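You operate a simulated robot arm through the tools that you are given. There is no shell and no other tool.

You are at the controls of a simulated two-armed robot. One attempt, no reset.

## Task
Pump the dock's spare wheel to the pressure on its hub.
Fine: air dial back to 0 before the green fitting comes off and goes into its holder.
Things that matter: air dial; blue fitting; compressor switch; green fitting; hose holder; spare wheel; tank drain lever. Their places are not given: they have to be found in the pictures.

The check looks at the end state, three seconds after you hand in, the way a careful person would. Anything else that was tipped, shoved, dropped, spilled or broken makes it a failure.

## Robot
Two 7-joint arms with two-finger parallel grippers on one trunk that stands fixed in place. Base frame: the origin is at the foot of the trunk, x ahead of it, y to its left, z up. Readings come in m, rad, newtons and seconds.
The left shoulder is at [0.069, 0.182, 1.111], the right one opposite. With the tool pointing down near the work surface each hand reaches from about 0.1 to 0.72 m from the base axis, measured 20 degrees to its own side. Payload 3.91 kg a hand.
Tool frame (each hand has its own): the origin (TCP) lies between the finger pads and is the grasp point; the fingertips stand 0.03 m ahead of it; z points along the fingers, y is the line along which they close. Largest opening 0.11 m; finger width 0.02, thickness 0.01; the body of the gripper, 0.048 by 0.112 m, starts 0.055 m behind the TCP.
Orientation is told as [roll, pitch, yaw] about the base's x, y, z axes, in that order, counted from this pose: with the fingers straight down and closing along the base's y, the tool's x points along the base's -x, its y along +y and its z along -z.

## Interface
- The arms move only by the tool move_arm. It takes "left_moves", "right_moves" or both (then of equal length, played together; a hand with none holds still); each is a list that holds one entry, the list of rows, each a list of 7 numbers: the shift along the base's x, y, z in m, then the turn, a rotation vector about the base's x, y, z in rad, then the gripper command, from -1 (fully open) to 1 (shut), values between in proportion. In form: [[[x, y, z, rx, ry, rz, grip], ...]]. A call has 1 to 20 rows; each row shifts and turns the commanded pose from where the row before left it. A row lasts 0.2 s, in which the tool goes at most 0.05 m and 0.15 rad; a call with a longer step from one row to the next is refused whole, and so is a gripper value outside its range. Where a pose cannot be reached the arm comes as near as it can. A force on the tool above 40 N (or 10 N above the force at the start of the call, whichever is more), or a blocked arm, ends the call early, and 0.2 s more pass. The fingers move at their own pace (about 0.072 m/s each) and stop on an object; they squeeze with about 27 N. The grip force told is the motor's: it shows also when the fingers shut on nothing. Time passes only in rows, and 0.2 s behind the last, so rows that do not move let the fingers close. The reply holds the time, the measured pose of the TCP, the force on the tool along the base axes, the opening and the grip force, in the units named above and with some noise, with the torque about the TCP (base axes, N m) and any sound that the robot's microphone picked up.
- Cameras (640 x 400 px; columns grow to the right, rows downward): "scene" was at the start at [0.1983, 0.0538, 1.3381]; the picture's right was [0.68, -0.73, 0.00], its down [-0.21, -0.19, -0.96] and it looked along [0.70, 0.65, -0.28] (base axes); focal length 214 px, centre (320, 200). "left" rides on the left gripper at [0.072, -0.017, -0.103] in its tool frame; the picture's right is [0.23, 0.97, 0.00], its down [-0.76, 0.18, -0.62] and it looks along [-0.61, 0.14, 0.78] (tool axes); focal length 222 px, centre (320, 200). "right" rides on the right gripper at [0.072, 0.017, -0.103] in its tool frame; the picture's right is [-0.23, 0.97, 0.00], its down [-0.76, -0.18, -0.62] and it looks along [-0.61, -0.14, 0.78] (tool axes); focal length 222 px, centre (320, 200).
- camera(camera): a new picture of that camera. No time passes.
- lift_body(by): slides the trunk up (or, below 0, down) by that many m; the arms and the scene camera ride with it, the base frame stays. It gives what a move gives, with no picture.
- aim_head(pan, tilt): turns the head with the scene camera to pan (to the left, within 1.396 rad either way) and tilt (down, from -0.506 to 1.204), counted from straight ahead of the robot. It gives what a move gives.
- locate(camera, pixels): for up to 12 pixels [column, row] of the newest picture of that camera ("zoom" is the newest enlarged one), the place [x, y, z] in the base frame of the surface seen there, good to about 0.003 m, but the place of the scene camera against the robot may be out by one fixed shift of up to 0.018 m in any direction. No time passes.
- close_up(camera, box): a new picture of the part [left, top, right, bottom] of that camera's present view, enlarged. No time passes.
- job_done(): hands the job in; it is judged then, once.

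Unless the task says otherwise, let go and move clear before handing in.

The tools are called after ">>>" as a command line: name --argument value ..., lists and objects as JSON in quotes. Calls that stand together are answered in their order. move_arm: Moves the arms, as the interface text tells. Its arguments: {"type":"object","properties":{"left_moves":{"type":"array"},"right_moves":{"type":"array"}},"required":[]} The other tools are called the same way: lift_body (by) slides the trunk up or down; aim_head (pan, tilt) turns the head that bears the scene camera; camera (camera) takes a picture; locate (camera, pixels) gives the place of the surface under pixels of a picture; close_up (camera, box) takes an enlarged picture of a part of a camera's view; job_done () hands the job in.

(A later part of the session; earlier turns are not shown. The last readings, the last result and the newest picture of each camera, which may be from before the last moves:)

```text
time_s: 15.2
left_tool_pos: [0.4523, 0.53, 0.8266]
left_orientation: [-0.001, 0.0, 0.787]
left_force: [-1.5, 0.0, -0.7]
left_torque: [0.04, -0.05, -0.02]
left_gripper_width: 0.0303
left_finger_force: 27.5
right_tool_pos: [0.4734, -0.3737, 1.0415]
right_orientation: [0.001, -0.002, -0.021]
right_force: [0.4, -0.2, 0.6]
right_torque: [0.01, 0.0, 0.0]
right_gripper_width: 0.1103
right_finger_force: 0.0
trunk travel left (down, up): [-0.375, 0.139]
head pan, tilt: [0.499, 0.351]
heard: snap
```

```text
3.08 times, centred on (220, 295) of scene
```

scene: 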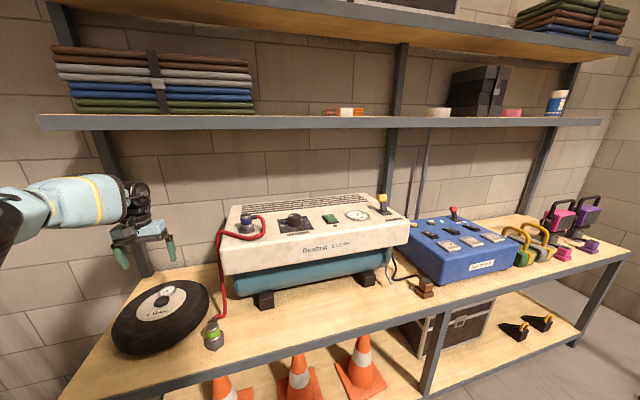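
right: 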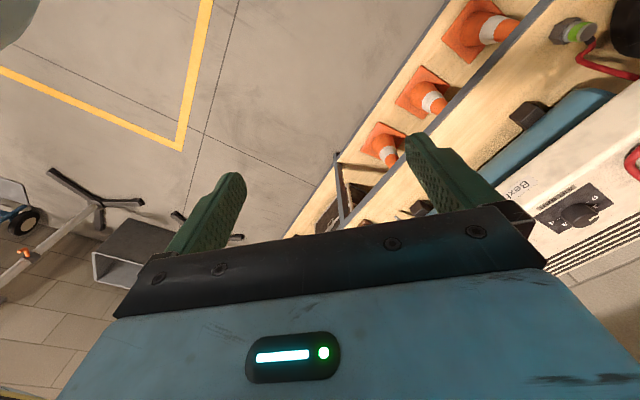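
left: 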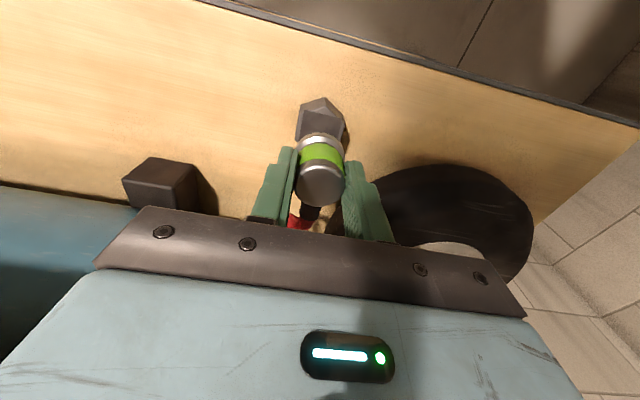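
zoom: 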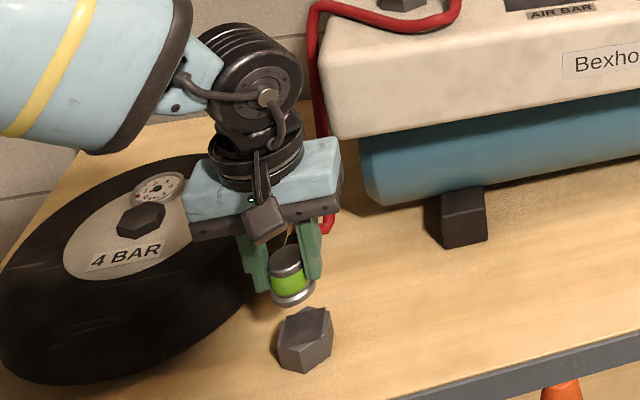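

It snapped free cleanly and the holder stayed put. I'll raise it, carry it over the hub, and turn it by −45° so the hose doesn't cover the wheel gauge.

>>> move_arm --left_moves '[[[0, 0, 0.035, 0, 0, 0, 1], [0, 0, 0.035, 0, 0, 0, 1], [-0.0035, 0.035, 0, 0, 0, -0.131, 1], [-0.0035, 0.035, 0, 0, 0, -0.131, 1], [-0.0035, 0.035, 0, 0, 0, -0.131, 1], [-0.0035, 0.035, 0, 0, 0, -0.131, 1], [-0.0035, 0.035, 0, 0, 0, -0.131, 1], [-0.0035, 0.035, 0, 0, 0, -0.131, 1], [0, 0, 0, 0, 0, 0, 1]]]'

>>> camera --camera "left"

>>> close_up --camera "scene" --box '[100, 210, 260, 360]'

```text
time_s: 17.2
left_tool_pos: [0.4302, 0.5819, 0.8772]
left_orientation: [-0.02, 0.015, 0.051]
left_force: [0.2, 0.6, -1.1]
left_torque: [0.01, 0.01, 0.0]
left_gripper_width: 0.0304
left_finger_force: 26.7
left hand out of reach, approached as far as the arm can: row 6, 7, 8
right_tool_pos: [0.4718, -0.3745, 1.0419]
right_orientation: [0.001, -0.002, -0.021]
right_force: [0.6, 0.2, 0.0]
right_torque: [-0.01, -0.01, 0.01]
right_gripper_width: 0.1101
right_finger_force: 0.1
trunk travel left (down, up): [-0.375, 0.139]
head pan, tilt: [0.499, 0.351]
```

```text
taken
```

left: 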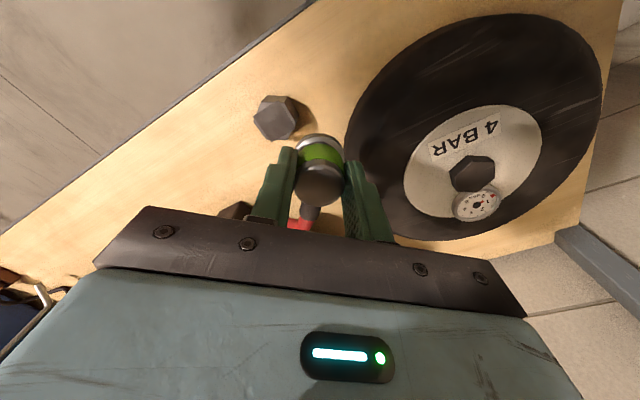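

```text
2.67 times, centred on (180, 285) of scene
```

zoom: 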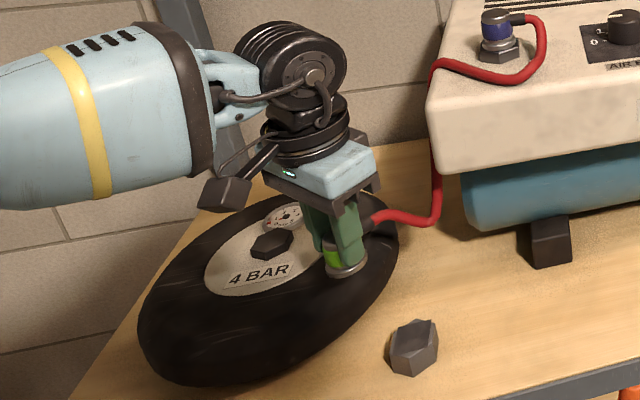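

The wrist's yaw limit stopped it short (yaw 0.05, y 0.58). I'll turn back toward yaw 0.785 and see where the pose settles.

>>> move_arm --left_moves '[[[0, 0, 0.005, 0, 0, 0.12, 1], [0, 0, 0.005, 0, 0, 0.12, 1], [0, 0, 0.005, 0, 0, 0.12, 1], [0, 0, 0, 0, 0, 0.12, 1], [0, 0, 0, 0, 0, 0.12, 1], [0, 0, 0, 0, 0, 0.12, 1], [0, 0, 0, 0, 0, 0, 1]]]'

```text
time_s: 18.8
left_tool_pos: [0.4342, 0.5824, 0.8942]
left_orientation: [-0.029, 0.015, 0.762]
left_force: [0.3, -0.5, -1.1]
left_torque: [-0.02, -0.01, 0.03]
left_gripper_width: 0.0302
left_finger_force: 27.0
right_tool_pos: [0.4726, -0.3749, 1.042]
right_orientation: [0.003, -0.003, -0.02]
right_force: [0.1, 0.3, -0.2]
right_torque: [0.01, -0.01, -0.01]
right_gripper_width: 0.1099
right_finger_force: 0.0
trunk travel left (down, up): [-0.375, 0.139]
head pan, tilt: [0.499, 0.351]
```

Pose recovered with a small tilt. I'll level it and move above the hub at yaw ≈0.785.

>>> move_arm --left_moves '[[[0, 0.02, 0, 0.031, 0.009, 0.023, 1], [-0.001, 0.035, 0, 0, 0, 0, 1], [-0.001, 0.035, 0, 0, 0, 0, 1], [-0.001, 0.035, 0, 0, 0, 0, 1], [0, 0.034, 0, 0, 0, 0, 1], [0, 0, 0, 0, 0, 0, 1]]]'

>>> camera --camera "left"

>>> close_up --camera "scene" --box '[80, 210, 240, 360]'

```text
time_s: 20.2
left_tool_pos: [0.4284, 0.7403, 0.8931]
left_orientation: [-0.001, 0.0, 0.784]
left_force: [0.0, 0.4, -1.0]
left_torque: [0.01, -0.01, 0.01]
left_gripper_width: 0.0303
left_finger_force: 26.6
right_tool_pos: [0.4709, -0.3748, 1.0417]
right_orientation: [0.0, -0.002, -0.022]
right_force: [1.3, -0.5, 1.1]
right_torque: [0.01, -0.01, -0.03]
right_gripper_width: 0.1098
right_finger_force: 0.0
trunk travel left (down, up): [-0.375, 0.139]
head pan, tilt: [0.499, 0.351]
```

```text
taken
```

left: 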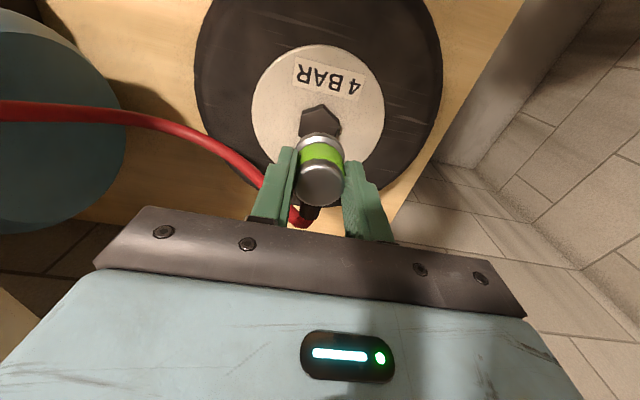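

```text
2.67 times, centred on (160, 285) of scene
```

zoom: 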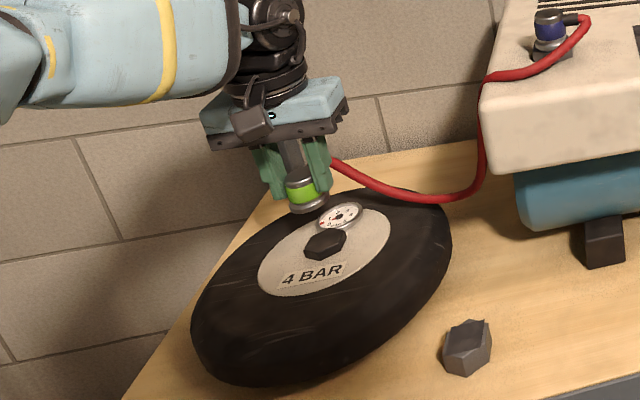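

TCP is over the hub. I'll verify the fitting axis against the hex in the wrist view.

>>> locate --camera "left" --pixels '[[321, 190], [320, 175], [320, 203], [302, 190], [340, 190], [321, 142], [321, 118], [302, 118], [340, 125], [320, 105], [311, 212]]'

>>> close_up --camera "left" --box '[270, 90, 370, 220]'

```text
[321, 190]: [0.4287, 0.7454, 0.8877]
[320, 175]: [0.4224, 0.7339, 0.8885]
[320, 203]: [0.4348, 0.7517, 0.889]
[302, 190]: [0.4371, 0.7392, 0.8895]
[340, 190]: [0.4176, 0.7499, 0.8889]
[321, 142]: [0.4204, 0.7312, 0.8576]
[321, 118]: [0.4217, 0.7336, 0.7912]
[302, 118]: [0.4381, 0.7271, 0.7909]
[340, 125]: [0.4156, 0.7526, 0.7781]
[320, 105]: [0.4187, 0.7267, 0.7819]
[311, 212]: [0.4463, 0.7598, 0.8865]
```

```text
3.08 times, centred on (320, 155) of left
```

zoom: 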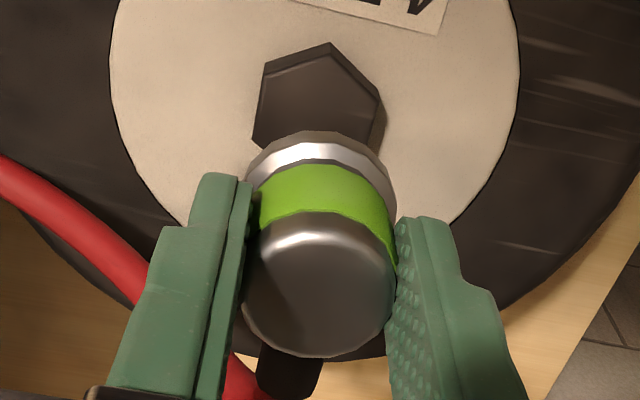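

The cap centre is ~(0.427,0.740), hub (0.430,0.740): a 2 mm nudge, then lower slowly onto the hub.

>>> move_arm --left_moves '[[[0.002, 0, -0.01, 0, 0, 0, 1], [0, 0, -0.01, 0, 0, 0, 1], [0, 0, -0.01, 0, 0, 0, 1], [0, 0, -0.01, 0, 0, 0, 1], [0, 0, -0.005, 0, 0, 0, 1], [0, 0, -0.004, 0, 0, 0, 1], [0, 0, -0.003, 0, 0, 0, 1]]]'

>>> camera --camera "left"

>>> close_up --camera "scene" --box '[80, 230, 240, 360]'

```text
time_s: 21.8
left_tool_pos: [0.4309, 0.7416, 0.8414]
left_orientation: [0.001, 0.0, 0.784]
left_force: [0.7, -0.7, -1.1]
left_torque: [0.0, -0.02, -0.01]
left_gripper_width: 0.0303
left_finger_force: 26.9
right_tool_pos: [0.4721, -0.3747, 1.0418]
right_orientation: [0.003, -0.001, -0.02]
right_force: [0.7, -0.4, -0.6]
right_torque: [-0.01, -0.02, -0.01]
right_gripper_width: 0.1101
right_finger_force: 0.1
trunk travel left (down, up): [-0.375, 0.139]
head pan, tilt: [0.499, 0.351]
```

```text
taken
```

left: 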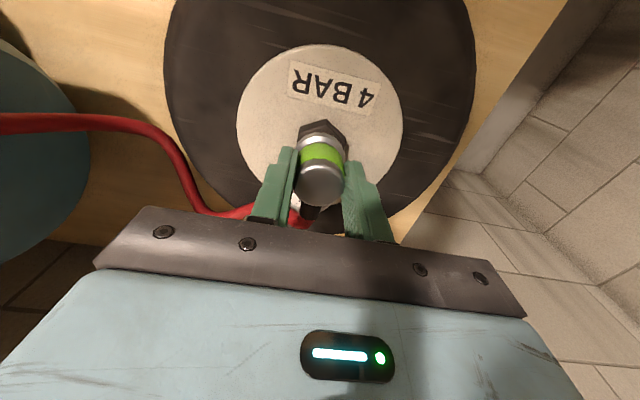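

```text
3.08 times, centred on (160, 295) of scene
```

zoom: 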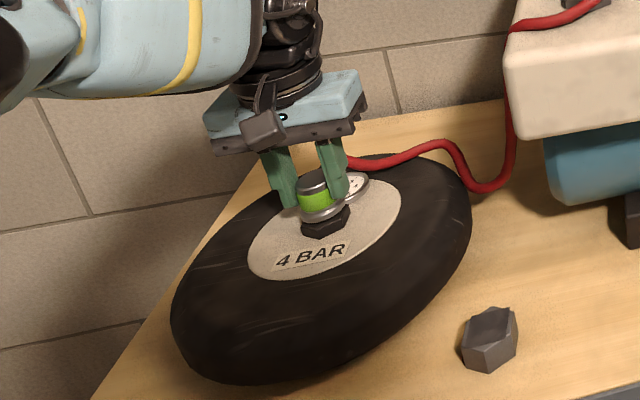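

No contact yet at z 0.841 and it looks centred over the hex. I'll continue down in small steps.

>>> move_arm --left_moves '[[[0, 0, -0.003, 0, 0, 0, 1], [0, 0, -0.003, 0, 0, 0, 1], [0, 0, -0.003, 0, 0, 0, 1], [0, 0, -0.003, 0, 0, 0, 1]]]'

>>> close_up --camera "left" --box '[260, 90, 380, 220]'

>>> close_up --camera "scene" --box '[130, 260, 200, 310]'

```text
time_s: 22.8
left_tool_pos: [0.4313, 0.7426, 0.8331]
left_orientation: [-0.002, -0.005, 0.786]
left_force: [-4.5, 1.4, 20.7]
left_torque: [0.1, 0.13, 0.03]
left_gripper_width: 0.0306
left_finger_force: 27.5
right_tool_pos: [0.4704, -0.3747, 1.0423]
right_orientation: [0.002, -0.004, -0.021]
right_force: [-0.2, 0.4, 0.0]
right_torque: [-0.03, -0.01, 0.0]
right_gripper_width: 0.11
right_finger_force: 0.0
trunk travel left (down, up): [-0.375, 0.139]
head pan, tilt: [0.499, 0.351]
```

```text
3.08 times, centred on (320, 155) of left
```

zoom: 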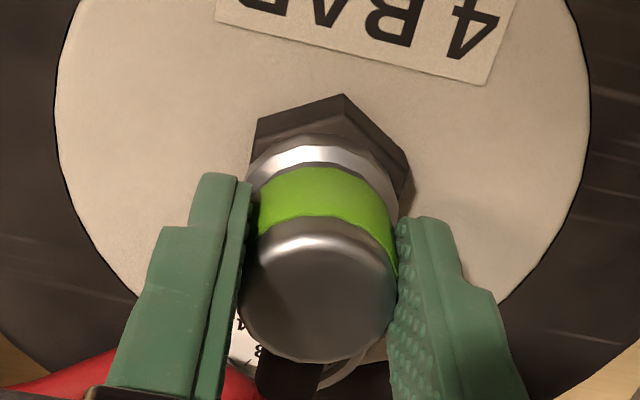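

```text
8.00 times, centred on (165, 285) of scene
```

zoom: 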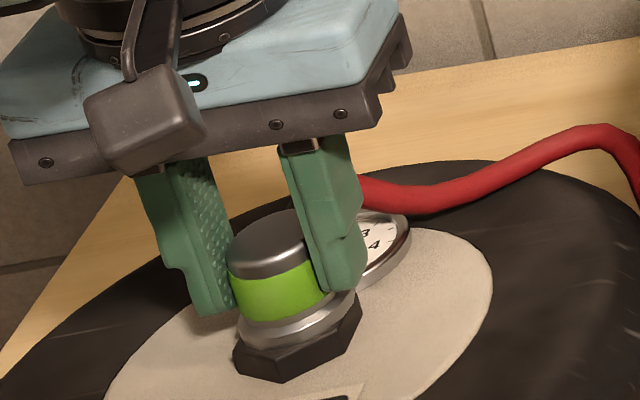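

Contact at z 0.833 with ~21 N and no snap yet; it looks well centred (within ~1–2 mm). I'll press a little further.

>>> move_arm --left_moves '[[[0, 0, -0.002, 0, 0, 0, 1], [0, 0, -0.002, 0, 0, 0, 1], [0, 0, -0.002, 0, 0, 0, 1]]]'

>>> close_up --camera "scene" --box '[130, 260, 200, 310]'

```text
time_s: 23.4
left_tool_pos: [0.4317, 0.7411, 0.8326]
left_orientation: [-0.001, -0.011, 0.787]
left_force: [-10.4, -4.9, 17.4]
left_torque: [-0.29, 0.38, -0.01]
left_gripper_width: 0.0306
left_finger_force: 26.6
right_tool_pos: [0.4703, -0.3765, 1.0403]
right_orientation: [0.003, -0.003, -0.02]
right_force: [-0.1, 0.3, -0.3]
right_torque: [0.01, 0.0, 0.01]
right_gripper_width: 0.1101
right_finger_force: 0.0
trunk travel left (down, up): [-0.375, 0.139]
head pan, tilt: [0.499, 0.351]
stopped in row 2 (left hand): the force on the tool passed its limit at 42 N (the readings are from after the stop); the commanded pose is now the measured one
```

```text
8.00 times, centred on (165, 285) of scene
```

zoom: 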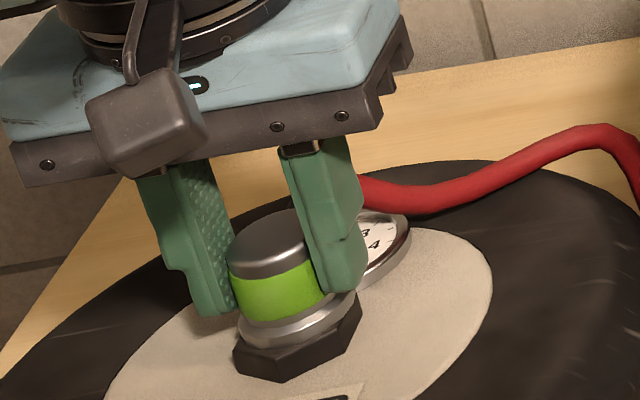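

It stopped at 42 N without a snap, with a side load toward −d, so it may be slightly off or tilted. I'll look closely at the seam.

>>> close_up --camera "scene" --box '[154, 284, 182, 310]'

>>> close_up --camera "left" --box '[295, 115, 345, 175]'

>>> close_up --camera "left" --box '[280, 110, 360, 220]'

```text
15.38 times, centred on (168, 297) of scene
```

zoom: 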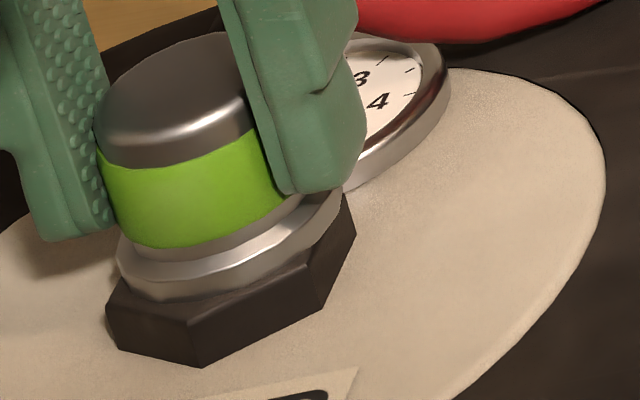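

```text
6.67 times, centred on (320, 145) of left
```

zoom: 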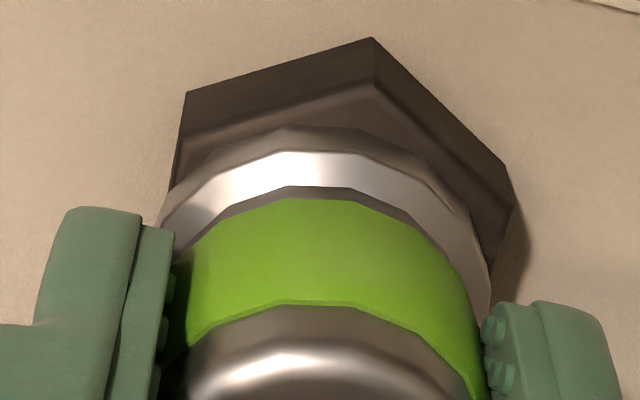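

```text
3.64 times, centred on (320, 165) of left
```

zoom: 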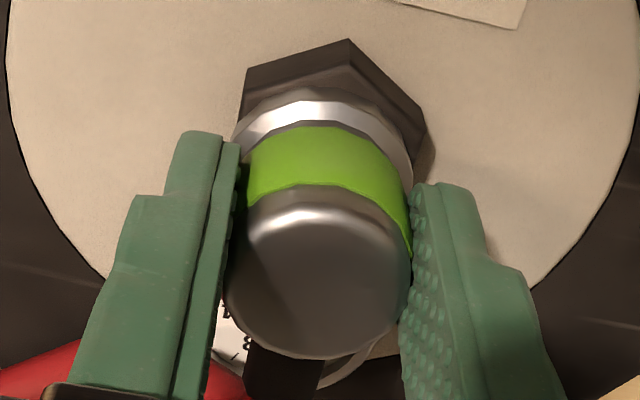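

The collar sits ~2 mm to the image-left of the hex centre, and the side force also points toward −x. I'll lift 4 mm, shift x by −2 mm and press again.

>>> move_arm --left_moves '[[[0, 0, 0.004, 0, 0, 0, 1], [-0.002, 0, 0, 0, 0.006, 0, 1], [0, 0, 0, 0, 0, 0, 1]]]'

>>> move_arm --left_moves '[[[0, 0, -0.002, 0, 0, 0, 1], [0, 0, -0.002, 0, 0, 0, 1], [0, 0, -0.002, 0, 0, 0, 1], [0, 0, -0.002, 0, 0, 0, 1], [0, 0, -0.002, 0, 0, 0, 1]]]'

>>> close_up --camera "left" --box '[295, 115, 345, 175]'

```text
time_s: 24.2
left_tool_pos: [0.4309, 0.7438, 0.8328]
left_orientation: [0.003, -0.004, 0.786]
left_force: [-0.5, -0.1, -0.6]
left_torque: [-0.02, 0.01, 0.03]
left_gripper_width: 0.0303
left_finger_force: 27.1
right_tool_pos: [0.4715, -0.3749, 1.0423]
right_orientation: [0.001, -0.002, -0.022]
right_force: [-0.7, 0.4, 0.2]
right_torque: [-0.02, -0.01, 0.0]
right_gripper_width: 0.11
right_finger_force: 0.1
trunk travel left (down, up): [-0.375, 0.139]
head pan, tilt: [0.499, 0.351]
```

```text
time_s: 25.2
left_tool_pos: [0.4303, 0.7417, 0.8324]
left_orientation: [0.0, -0.014, 0.789]
left_force: [-10.6, -5.9, 20.2]
left_torque: [-0.4, 0.44, -0.05]
left_gripper_width: 0.0307
left_finger_force: 27.1
right_tool_pos: [0.4715, -0.3763, 1.0413]
right_orientation: [0.003, -0.003, -0.022]
right_force: [-0.5, 0.0, -0.5]
right_torque: [-0.02, -0.01, 0.01]
right_gripper_width: 0.1099
right_finger_force: 0.0
trunk travel left (down, up): [-0.375, 0.139]
head pan, tilt: [0.499, 0.351]
stopped in row 4 (left hand): the force on the tool passed its limit at 43 N (the readings are from after the stop); the commanded pose is now the measured one
```

```text
6.67 times, centred on (320, 145) of left
```

zoom: 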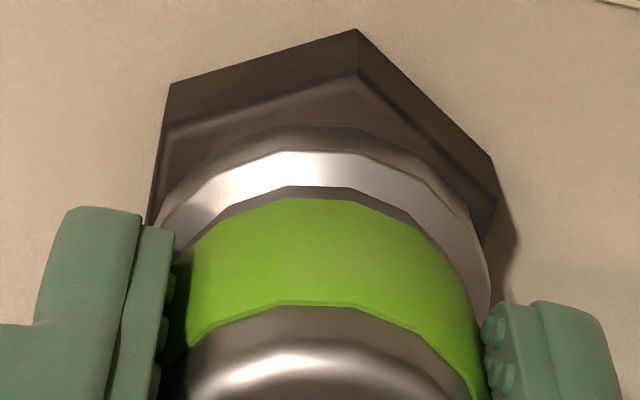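

Pressing gives 43 N without a snap. I'll lift to test whether it is held, then re-check geometry and try slightly toward −d, where the side force points.

>>> move_arm --left_moves '[[[0, 0, 0.006, 0, 0, 0, 1], [0, 0, 0.006, 0, 0, 0, 1], [0, 0, 0.006, 0, 0, 0, 1], [0, 0, 0, 0, 0, 0, 1]]]'

>>> close_up --camera "left" --box '[280, 100, 360, 220]'

>>> close_up --camera "scene" --box '[140, 270, 190, 310]'

```text
time_s: 26.2
left_tool_pos: [0.4323, 0.7436, 0.8471]
left_orientation: [0.0, -0.012, 0.786]
left_force: [-0.2, 0.3, -1.1]
left_torque: [0.01, -0.03, 0.01]
left_gripper_width: 0.0305
left_finger_force: 26.8
right_tool_pos: [0.4724, -0.3752, 1.0418]
right_orientation: [0.003, -0.001, -0.022]
right_force: [-0.1, -0.1, -0.3]
right_torque: [-0.01, -0.01, 0.01]
right_gripper_width: 0.1103
right_finger_force: 0.1
trunk travel left (down, up): [-0.375, 0.139]
head pan, tilt: [0.499, 0.351]
```

```text
3.33 times, centred on (320, 160) of left
```

zoom: 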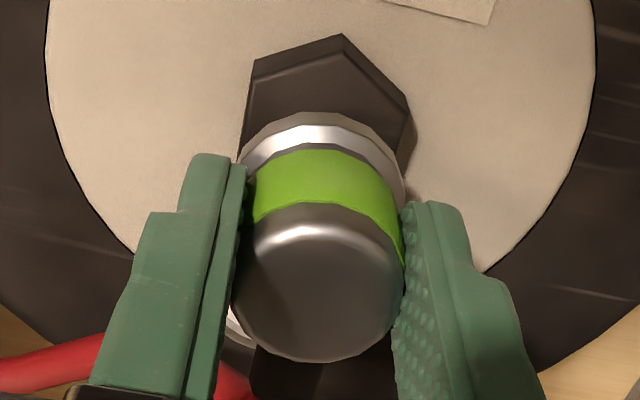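

```text
10.00 times, centred on (165, 290) of scene
```

zoom: 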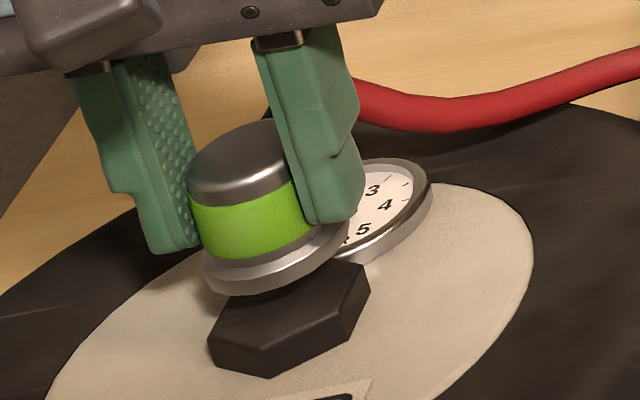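

Not latched, and the unloaded pose (0.4323,0.7436) shows the hand drifted ~3.5 mm toward +d. I'll correct to (0.430,0.740), level the tilt, and press again.

>>> move_arm --left_moves '[[[-0.002, -0.0035, 0, -0.0085, 0.0085, 0, 1], [0, 0, 0, 0, 0, 0, 1], [0, 0, 0, 0, 0, 0, 1]]]'

>>> close_up --camera "left" --box '[280, 100, 360, 220]'

```text
time_s: 27.0
left_tool_pos: [0.4301, 0.7416, 0.8461]
left_orientation: [0.002, -0.001, 0.787]
left_force: [0.8, -0.4, -1.0]
left_torque: [0.01, 0.0, 0.0]
left_gripper_width: 0.0307
left_finger_force: 26.7
right_tool_pos: [0.4729, -0.3748, 1.0421]
right_orientation: [0.002, -0.001, -0.021]
right_force: [0.3, 0.2, 0.5]
right_torque: [-0.01, -0.01, 0.0]
right_gripper_width: 0.11
right_finger_force: 0.0
trunk travel left (down, up): [-0.375, 0.139]
head pan, tilt: [0.499, 0.351]
```

```text
3.33 times, centred on (320, 160) of left
```

zoom: 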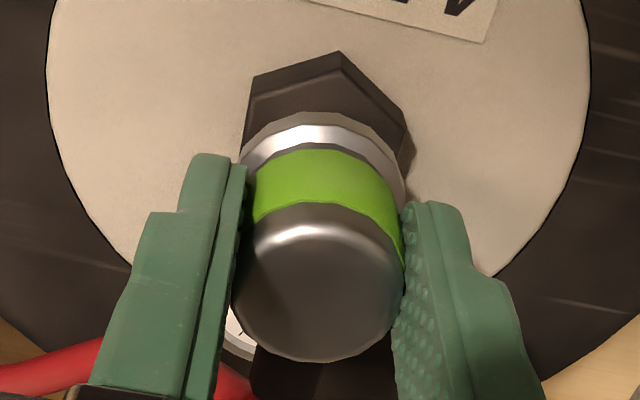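

The hex centre now projects within 1 mm of the TCP axis. Pressing down again.

>>> move_arm --left_moves '[[[0, -0.001, -0.004, 0, 0, 0, 1], [0, 0, -0.004, 0, 0, 0, 1], [0, 0, -0.003, 0, 0, 0, 1], [0, 0, -0.002, 0, 0, 0, 1], [0, 0, -0.002, 0, 0, 0, 1], [0, 0, -0.002, 0, 0, 0, 1], [0, 0, -0.002, 0, 0, 0, 1]]]'

>>> close_up --camera "scene" --box '[140, 270, 190, 310]'

```text
time_s: 28.6
left_tool_pos: [0.4294, 0.7399, 0.8329]
left_orientation: [0.002, -0.008, 0.789]
left_force: [-8.8, 8.6, 37.3]
left_torque: [0.12, 0.52, 0.1]
left_gripper_width: 0.0307
left_finger_force: 26.9
right_tool_pos: [0.4703, -0.3763, 1.044]
right_orientation: [0.003, -0.005, -0.021]
right_force: [0.2, -1.1, -0.3]
right_torque: [0.01, 0.0, -0.02]
right_gripper_width: 0.1099
right_finger_force: 0.0
trunk travel left (down, up): [-0.375, 0.139]
head pan, tilt: [0.499, 0.351]
heard: snap
```

```text
10.00 times, centred on (165, 290) of scene
```

zoom: 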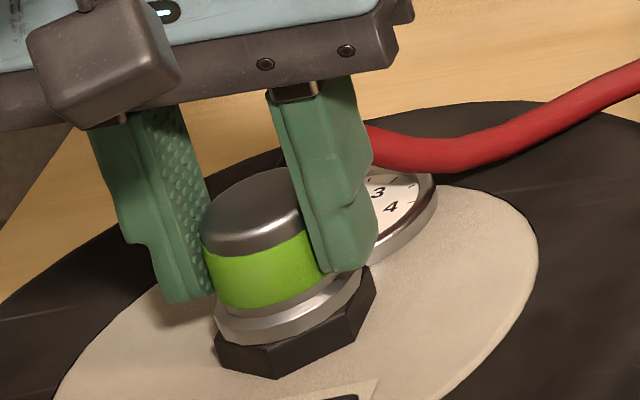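

Snap heard: the green fitting is on the hub. I'll unload the press, then open the gripper gently and back straight up.

>>> move_arm --left_moves '[[[0, 0, 0.003, 0, 0, 0, 1], [0, 0, 0.003, 0, 0, 0, 1], [0, 0, 0, 0, 0, 0, 1]]]'

```text
time_s: 29.4
left_tool_pos: [0.4311, 0.7392, 0.8329]
left_orientation: [0.004, 0.005, 0.788]
left_force: [-4.5, 9.7, 3.5]
left_torque: [0.66, -0.26, 0.08]
left_gripper_width: 0.0306
left_finger_force: 27.0
right_tool_pos: [0.4716, -0.3734, 1.0434]
right_orientation: [0.002, -0.002, -0.022]
right_force: [-0.1, 0.7, 0.3]
right_torque: [0.01, 0.01, -0.01]
right_gripper_width: 0.1101
right_finger_force: 0.1
trunk travel left (down, up): [-0.375, 0.139]
head pan, tilt: [0.499, 0.351]
```

>>> move_arm --left_moves '[[[0, 0, 0, 0, 0, 0, 0.2], [0, 0, 0, 0, 0, 0, -0.3], [0, 0, 0, 0, 0, 0, -0.3], [0, 0, 0.02, 0, 0, 0, -0.3], [0, 0, 0.03, 0, 0, 0, -0.3], [0, 0, 0.04, 0, 0, 0, -0.3], [0, 0, 0.03, 0, 0, 0, -0.3]]]'

>>> camera --camera "left"

>>> close_up --camera "scene" --box '[100, 220, 260, 340]'

```text
time_s: 31.0
left_tool_pos: [0.4299, 0.7402, 0.9549]
left_orientation: [0.003, 0.0, 0.788]
left_force: [0.1, 0.3, 0.3]
left_torque: [0.01, -0.01, 0.0]
left_gripper_width: 0.0718
left_finger_force: 0.1
right_tool_pos: [0.4724, -0.3747, 1.0407]
right_orientation: [0.002, -0.003, -0.021]
right_force: [-0.4, -0.3, -0.4]
right_torque: [0.0, 0.0, -0.02]
right_gripper_width: 0.1099
right_finger_force: 0.1
trunk travel left (down, up): [-0.375, 0.139]
head pan, tilt: [0.499, 0.351]
```

```text
taken
```

left: 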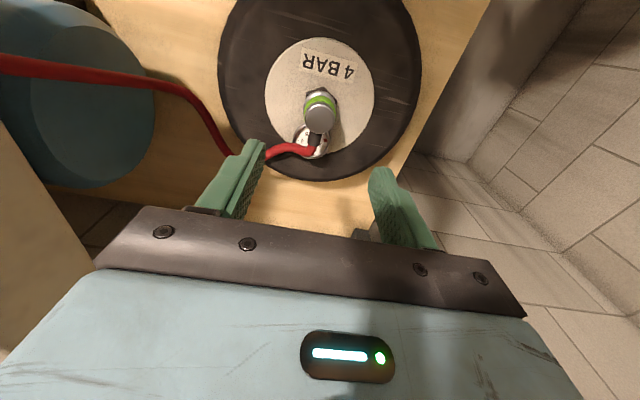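

```text
3.33 times, centred on (180, 280) of scene
```

zoom: 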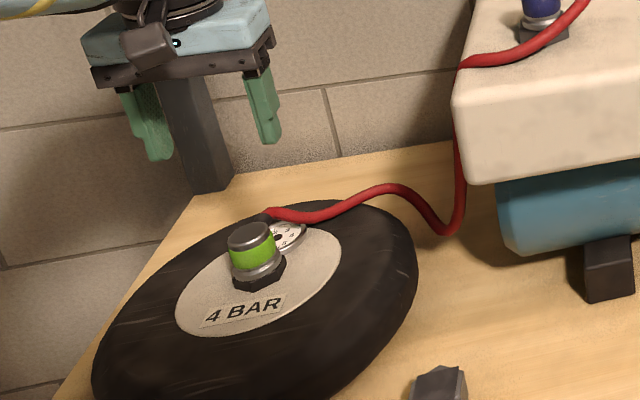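

The fitting stands on the hub and stays there. Next is the dial: I'll retract the hand, raise the trunk a little, and look at the knob.

>>> move_arm --left_moves '[[[-0.02, -0.04, 0.012, 0, 0, 0, -0.3], [-0.02, -0.04, 0.012, 0, 0, 0, -0.3], [-0.02, -0.04, 0.012, 0, 0, 0, -0.3], [-0.01, -0.045, 0.012, 0, 0, 0, -0.3], [0.0, -0.045, 0.012, 0, 0, 0, -0.3], [0.02, -0.04, 0.012, 0, 0, 0, -0.3], [0.04, -0.02, 0.012, 0, 0, 0, -0.3]]]'

>>> lift_body --by 0.1

>>> aim_head --pan 0.65 --tilt 0.5

>>> camera --camera "scene"

>>> camera --camera "left"

```text
time_s: 32.6
left_tool_pos: [0.4183, 0.4706, 1.0381]
left_orientation: [0.003, 0.001, 0.789]
left_force: [-0.5, -0.5, 0.2]
left_torque: [0.03, 0.03, 0.04]
left_gripper_width: 0.0714
left_finger_force: 0.0
right_tool_pos: [0.4728, -0.3746, 1.0417]
right_orientation: [0.002, 0.0, -0.02]
right_force: [-0.6, -0.4, -0.1]
right_torque: [0.02, 0.0, -0.01]
right_gripper_width: 0.1102
right_finger_force: 0.1
trunk travel left (down, up): [-0.375, 0.139]
head pan, tilt: [0.499, 0.351]
```

```text
time_s: 33.9
left_tool_pos: [0.4207, 0.4705, 1.1361]
left_orientation: [0.004, 0.0, 0.787]
left_force: [-0.1, 0.7, -0.3]
left_torque: [0.01, -0.01, -0.03]
left_gripper_width: 0.0716
left_finger_force: 0.1
right_tool_pos: [0.4735, -0.3738, 1.1401]
right_orientation: [0.002, 0.002, -0.021]
right_force: [-0.5, 0.6, 0.0]
right_torque: [-0.01, 0.01, 0.02]
right_gripper_width: 0.1099
right_finger_force: 0.0
trunk travel left (down, up): [-0.475, 0.039]
head pan, tilt: [0.499, 0.351]
```

```text
time_s: 34.6
left_tool_pos: [0.4201, 0.4713, 1.1383]
left_orientation: [0.002, -0.001, 0.788]
left_force: [-0.9, -0.3, 0.9]
left_torque: [0.01, 0.0, 0.01]
left_gripper_width: 0.0714
left_finger_force: 0.1
right_tool_pos: [0.4719, -0.3734, 1.1422]
right_orientation: [0.002, -0.003, -0.022]
right_force: [0.4, 0.1, -0.4]
right_torque: [-0.01, -0.03, -0.02]
right_gripper_width: 0.1099
right_finger_force: 0.1
trunk travel left (down, up): [-0.475, 0.039]
head pan, tilt: [0.649, 0.499]
```

```text
taken
```

scene: 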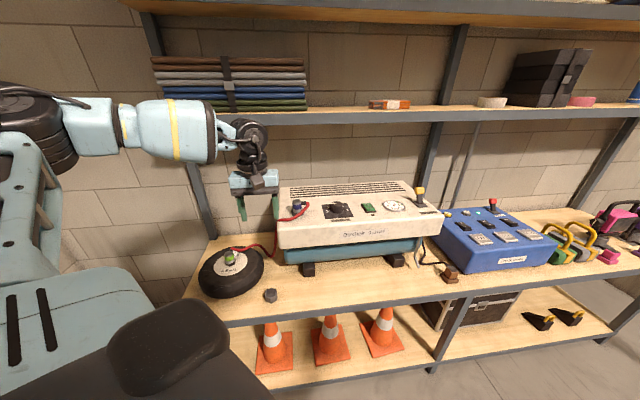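

```text
taken
```

left: 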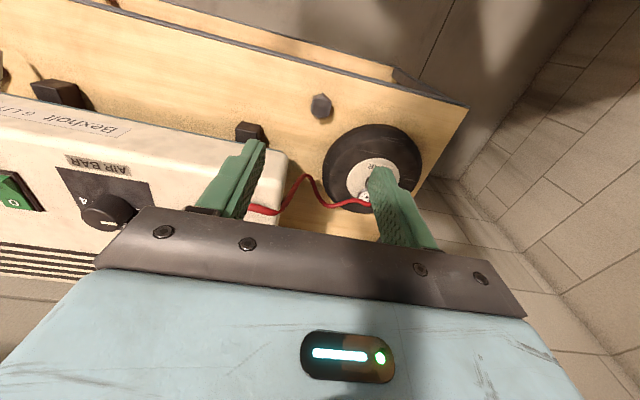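

The hand is clear and the dial is visible at (107,211). I'll bring the hand above and slightly in front of it.

>>> move_arm --left_moves '[[[0.04, -0.01, 0.004, 0, 0, 0, -0.3], [0.04, -0.01, 0.004, 0, 0, 0, -0.3], [0.04, -0.01, 0.004, 0, 0, 0, -0.3], [0.04, -0.01, 0.004, 0, 0, 0, -0.3], [0.04, -0.01, 0.004, 0, 0, 0, -0.3], [0.04, -0.01, 0.002, 0, 0, 0, -0.3], [0.04, -0.01, 0, 0, 0, 0, -0.3]]]'

>>> camera --camera "left"

>>> camera --camera "scene"

```text
time_s: 36.2
left_tool_pos: [0.6221, 0.4168, 1.1546]
left_orientation: [0.001, 0.001, 0.789]
left_force: [-0.1, 0.4, 0.3]
left_torque: [-0.02, 0.01, 0.01]
left_gripper_width: 0.0714
left_finger_force: 0.0
left hand out of reach, approached as far as the arm can: row 6, 7
right_tool_pos: [0.4723, -0.3733, 1.1428]
right_orientation: [0.002, -0.001, -0.022]
right_force: [0.8, 1.0, 0.3]
right_torque: [-0.04, 0.0, 0.0]
right_gripper_width: 0.1101
right_finger_force: 0.0
trunk travel left (down, up): [-0.475, 0.039]
head pan, tilt: [0.649, 0.499]
```

```text
taken
```

left: 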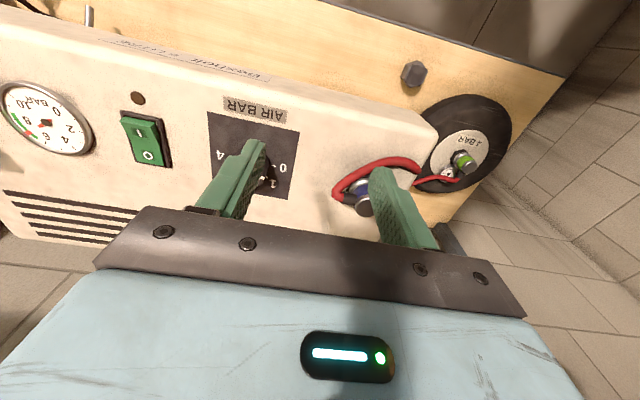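

```text
taken
```

scene: 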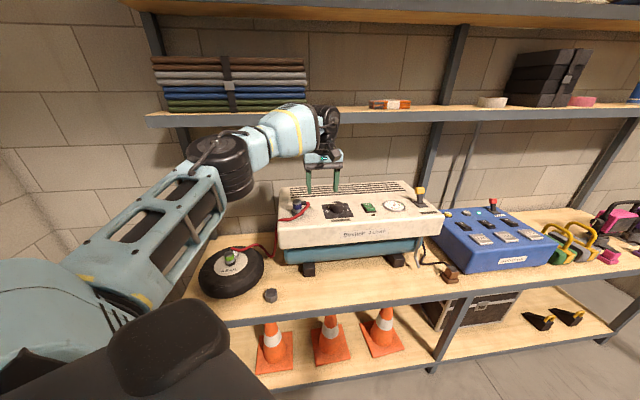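

Tool-down reach ends around (0.62,0.42) at this height. I'll measure the dial from this view to plan the reach.

>>> locate --camera "left" --pixels '[[221, 156], [283, 168], [255, 110], [209, 113], [299, 132], [268, 170], [364, 205], [140, 130], [150, 154], [138, 98], [45, 120], [462, 162]]'

>>> close_up --camera "left" --box '[190, 90, 320, 220]'

>>> close_up --camera "scene" --box '[300, 190, 420, 250]'

```text
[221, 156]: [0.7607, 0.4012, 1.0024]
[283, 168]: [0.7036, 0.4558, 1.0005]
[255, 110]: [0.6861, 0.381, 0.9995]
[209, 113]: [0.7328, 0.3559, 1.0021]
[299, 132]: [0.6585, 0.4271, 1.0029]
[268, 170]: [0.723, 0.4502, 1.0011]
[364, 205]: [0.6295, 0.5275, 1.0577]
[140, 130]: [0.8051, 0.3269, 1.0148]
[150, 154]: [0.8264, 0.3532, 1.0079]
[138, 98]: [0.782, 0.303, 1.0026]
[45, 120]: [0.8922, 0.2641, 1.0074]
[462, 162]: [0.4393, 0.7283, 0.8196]
```

```text
3.08 times, centred on (255, 155) of left
```

zoom: 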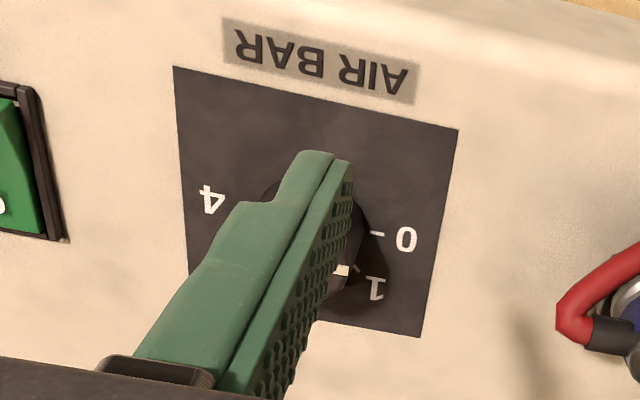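

```text
5.33 times, centred on (360, 220) of scene
```

zoom: 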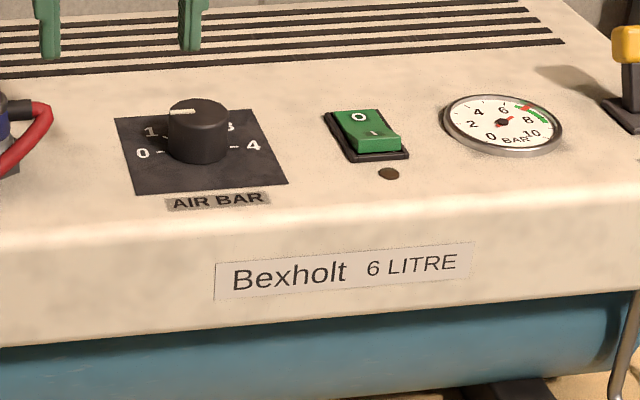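

From the tick marks the dial axis is at about (0.731,0.428), panel z≈1.002. I'll tilt the fingers outward ~0.45 rad (wrist comes back toward the robot) and move over the knob.

>>> move_arm --left_moves '[[[0, 0, 0, 0.08, -0.08, 0, -0.3], [0, 0, 0, 0.08, -0.08, 0, -0.3], [0, 0, 0, 0.08, -0.08, 0, -0.3], [0, 0, 0, 0.08, -0.08, 0, -0.3], [0.03, 0.0, -0.005, 0, 0, 0, -0.3], [0.03, 0.0, -0.01, 0, 0, 0, -0.3], [0.03, 0.005, -0.01, 0, 0, 0, -0.3], [0, 0, 0, 0, 0, 0, -0.3]]]'

>>> camera --camera "left"

>>> camera --camera "scene"

```text
time_s: 38.0
left_tool_pos: [0.6901, 0.4327, 1.1281]
left_orientation: [0.001, -0.452, 0.789]
left_force: [-0.2, -0.5, 0.0]
left_torque: [0.03, 0.02, 0.02]
left_gripper_width: 0.0713
left_finger_force: 0.1
left hand out of reach, approached as far as the arm can: row 7
right_tool_pos: [0.4726, -0.3736, 1.1417]
right_orientation: [0.002, 0.0, -0.023]
right_force: [-0.2, -0.3, 0.4]
right_torque: [-0.01, -0.01, 0.0]
right_gripper_width: 0.11
right_finger_force: 0.1
trunk travel left (down, up): [-0.475, 0.039]
head pan, tilt: [0.649, 0.499]
```

```text
taken
```

left: 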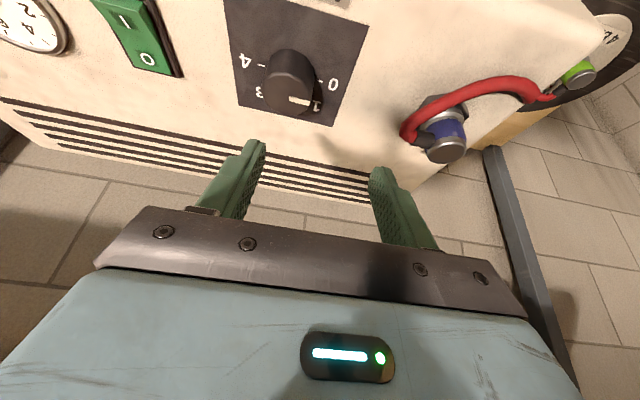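

```text
taken
```

scene: 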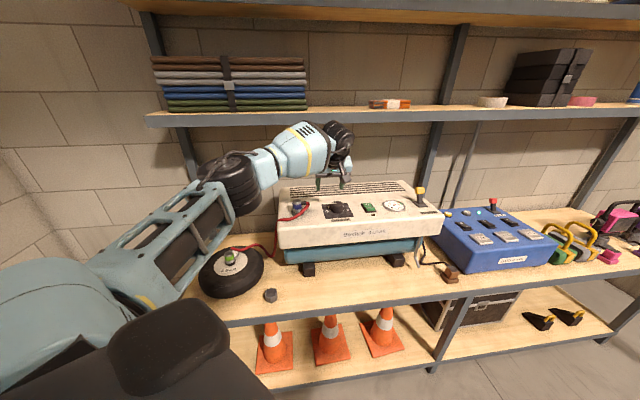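

Still limited at (0.690,0.433,1.128), but lower and with a higher trunk there should be more reach. I'll raise the trunk the remaining 0.039 m, tilt a bit more and lower.

>>> lift_body --by 0.038

>>> move_arm --left_moves '[[[0, -0.01, -0.02, 0.07, -0.07, 0, -0.3], [0, -0.01, -0.02, 0.07, -0.07, 0, -0.3], [0.01, 0, -0.02, 0, 0, 0, -0.3], [0.01, 0.004, -0.015, 0, 0, 0, -0.3], [0.012, 0.004, 0, 0, 0, 0, -0.3], [0, 0, 0, 0, 0, 0, -0.3]]]'

>>> camera --camera "left"

>>> camera --camera "scene"

```text
time_s: 38.8
left_tool_pos: [0.6648, 0.4307, 1.259]
left_orientation: [-0.118, -0.55, 0.845]
left_force: [1.0, 0.2, -0.4]
left_torque: [-0.02, -0.04, 0.01]
left_gripper_width: 0.0715
left_finger_force: 0.1
right_tool_pos: [0.4729, -0.3743, 1.1784]
right_orientation: [0.003, 0.004, -0.021]
right_force: [0.6, 0.2, -0.2]
right_torque: [0.0, 0.0, 0.02]
right_gripper_width: 0.11
right_finger_force: 0.2
trunk travel left (down, up): [-0.513, 0.001]
head pan, tilt: [0.649, 0.499]
```

```text
time_s: 40.2
left_tool_pos: [0.6919, 0.4202, 1.1869]
left_orientation: [-0.138, -0.749, 0.856]
left_force: [-0.2, 0.8, -0.9]
left_torque: [-0.04, -0.01, -0.01]
left_gripper_width: 0.0717
left_finger_force: 0.1
left hand out of reach, approached as far as the arm can: row 5
right_tool_pos: [0.4728, -0.3747, 1.1798]
right_orientation: [0.003, -0.001, -0.023]
right_force: [0.1, 0.0, 0.9]
right_torque: [-0.02, 0.02, 0.0]
right_gripper_width: 0.11
right_finger_force: 0.0
trunk travel left (down, up): [-0.513, 0.001]
head pan, tilt: [0.649, 0.499]
```

```text
taken
```

left: 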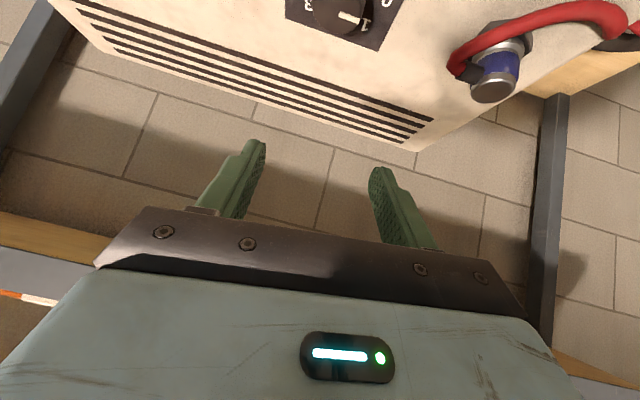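

```text
taken
```

scene: 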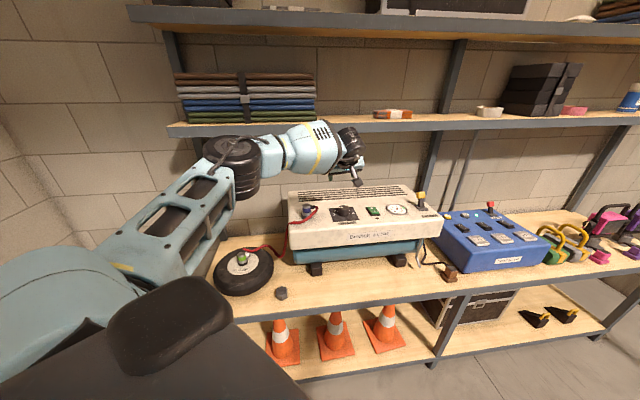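

The arm sat differently after the trunk lift: now at (0.692,0.420,1.187), tilt 0.75, still above everything. I'll back off a bit, lower, and straighten orientation to tilt≈0.6, yaw≈0.785.

>>> move_arm --left_moves '[[[-0.015, -0.015, -0.015, -0.024, 0.087, 0.012, -0.3], [-0.015, -0.015, -0.025, -0.023, 0.087, 0.011, -0.3], [0, 0, -0.03, 0, 0, 0, -0.3], [0, 0, -0.02, 0, 0, 0, -0.3], [0, 0, 0, 0, 0, 0, -0.3]]]'

>>> camera --camera "left"

```text
time_s: 41.4
left_tool_pos: [0.6502, 0.3956, 1.0963]
left_orientation: [-0.016, -0.598, 0.802]
left_force: [-0.6, 0.2, 0.3]
left_torque: [0.0, -0.02, 0.0]
left_gripper_width: 0.0716
left_finger_force: 0.1
left hand out of reach, approached as far as the arm can: row 2, 3, 4
right_tool_pos: [0.4732, -0.3738, 1.1798]
right_orientation: [0.002, -0.003, -0.021]
right_force: [0.2, 0.0, 0.8]
right_torque: [-0.03, 0.0, -0.02]
right_gripper_width: 0.1101
right_finger_force: 0.0
trunk travel left (down, up): [-0.513, 0.001]
head pan, tilt: [0.649, 0.499]
```

```text
taken
```

left: 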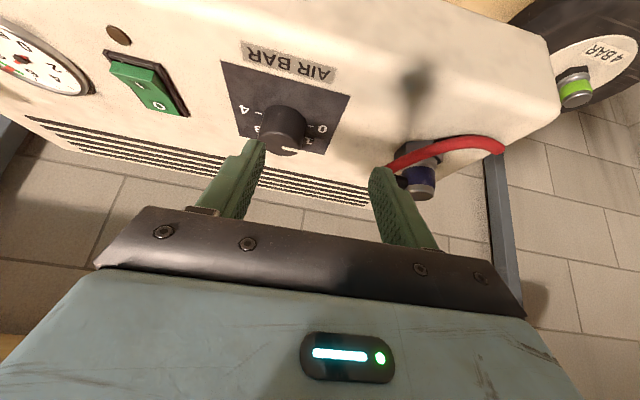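

Oddly still flagged out of reach even pulled back, so it's a joint limit rather than stretch. Let me look at the arm posture.

>>> aim_head --pan 0.85 --tilt 0.4

>>> camera --camera "scene"

>>> camera --camera "right"

```text
time_s: 42.1
left_tool_pos: [0.6498, 0.3954, 1.0984]
left_orientation: [-0.015, -0.596, 0.798]
left_force: [1.3, 0.7, 0.1]
left_torque: [-0.02, -0.01, 0.02]
left_gripper_width: 0.0715
left_finger_force: 0.0
right_tool_pos: [0.4724, -0.3739, 1.1788]
right_orientation: [0.002, -0.003, -0.021]
right_force: [-0.4, -0.1, 0.4]
right_torque: [-0.01, 0.0, 0.0]
right_gripper_width: 0.1101
right_finger_force: 0.1
trunk travel left (down, up): [-0.513, 0.001]
head pan, tilt: [0.85, 0.4]
```

```text
taken
```

scene: 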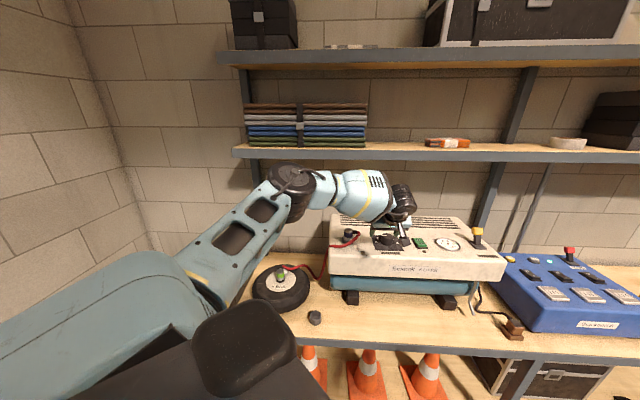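

```text
taken
```

right: 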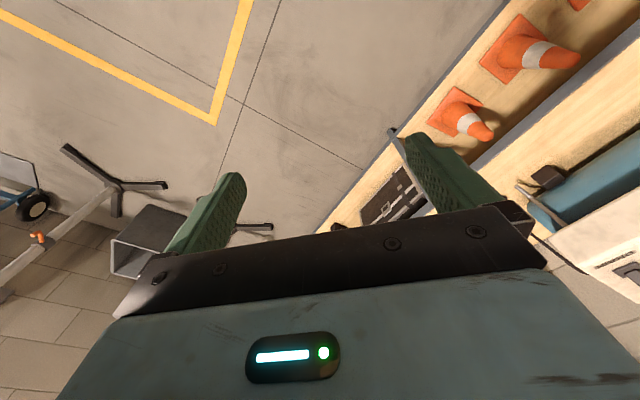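

The forearm comes in from the left (elbow far left), so a yaw nearer the forearm direction should relax the wrist. I'll rotate the hand by −0.6 about vertical in place.

>>> move_arm --left_moves '[[[0, 0, 0.005, 0, 0, -0.12, -0.3], [0, 0, 0.005, 0, 0, -0.12, -0.3], [0, 0, 0, 0, 0, -0.12, -0.3], [0, 0, 0, 0, 0, -0.12, -0.3], [0, 0, 0, 0, 0, -0.12, -0.3], [0, 0, 0, 0, 0, 0, -0.3]]]'

>>> camera --camera "scene"

```text
time_s: 43.5
left_tool_pos: [0.65, 0.3941, 1.1081]
left_orientation: [-0.012, -0.598, 0.198]
left_force: [0.2, 0.5, -0.2]
left_torque: [0.01, -0.01, 0.0]
left_gripper_width: 0.0714
left_finger_force: 0.0
right_tool_pos: [0.4724, -0.3743, 1.1796]
right_orientation: [0.003, -0.001, -0.021]
right_force: [0.3, -0.2, 0.0]
right_torque: [0.01, 0.01, 0.02]
right_gripper_width: 0.1101
right_finger_force: 0.0
trunk travel left (down, up): [-0.513, 0.001]
head pan, tilt: [0.85, 0.4]
```

```text
taken
```

scene: 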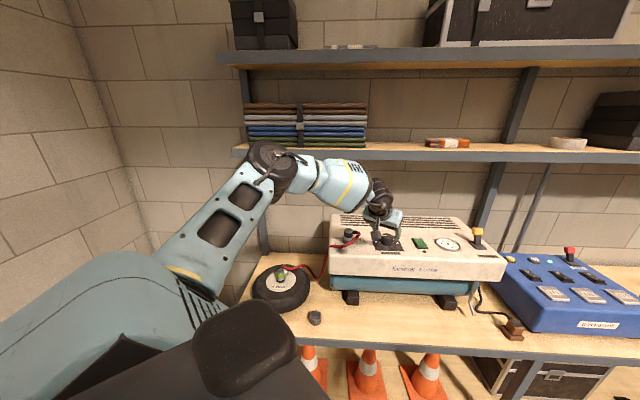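

Now it's within reach without flags. The elbow looks close to the shelf in the picture, so I'll measure that.

>>> locate --camera "scene" --pixels '[[268, 160], [285, 150], [300, 165], [350, 180], [380, 195], [260, 153], [340, 153], [388, 238], [390, 215], [376, 240]]'

>>> camera --camera "left"

```text
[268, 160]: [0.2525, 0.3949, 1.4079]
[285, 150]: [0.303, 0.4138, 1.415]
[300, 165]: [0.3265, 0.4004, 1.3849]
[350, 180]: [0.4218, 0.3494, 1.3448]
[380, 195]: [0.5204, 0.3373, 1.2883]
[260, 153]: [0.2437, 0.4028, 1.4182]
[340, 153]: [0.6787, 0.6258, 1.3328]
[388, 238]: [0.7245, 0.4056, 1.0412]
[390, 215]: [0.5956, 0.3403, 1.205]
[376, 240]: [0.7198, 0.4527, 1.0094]
```

```text
taken
```

left: 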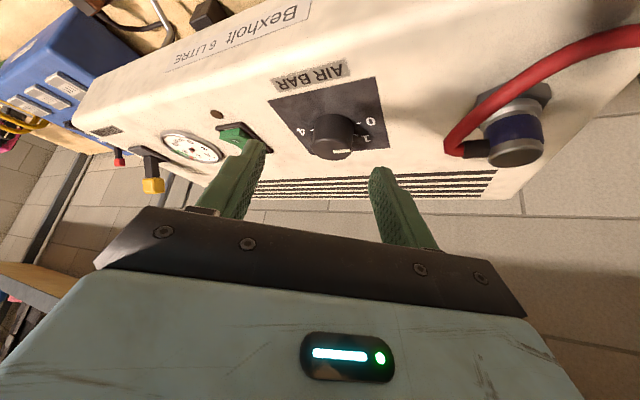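

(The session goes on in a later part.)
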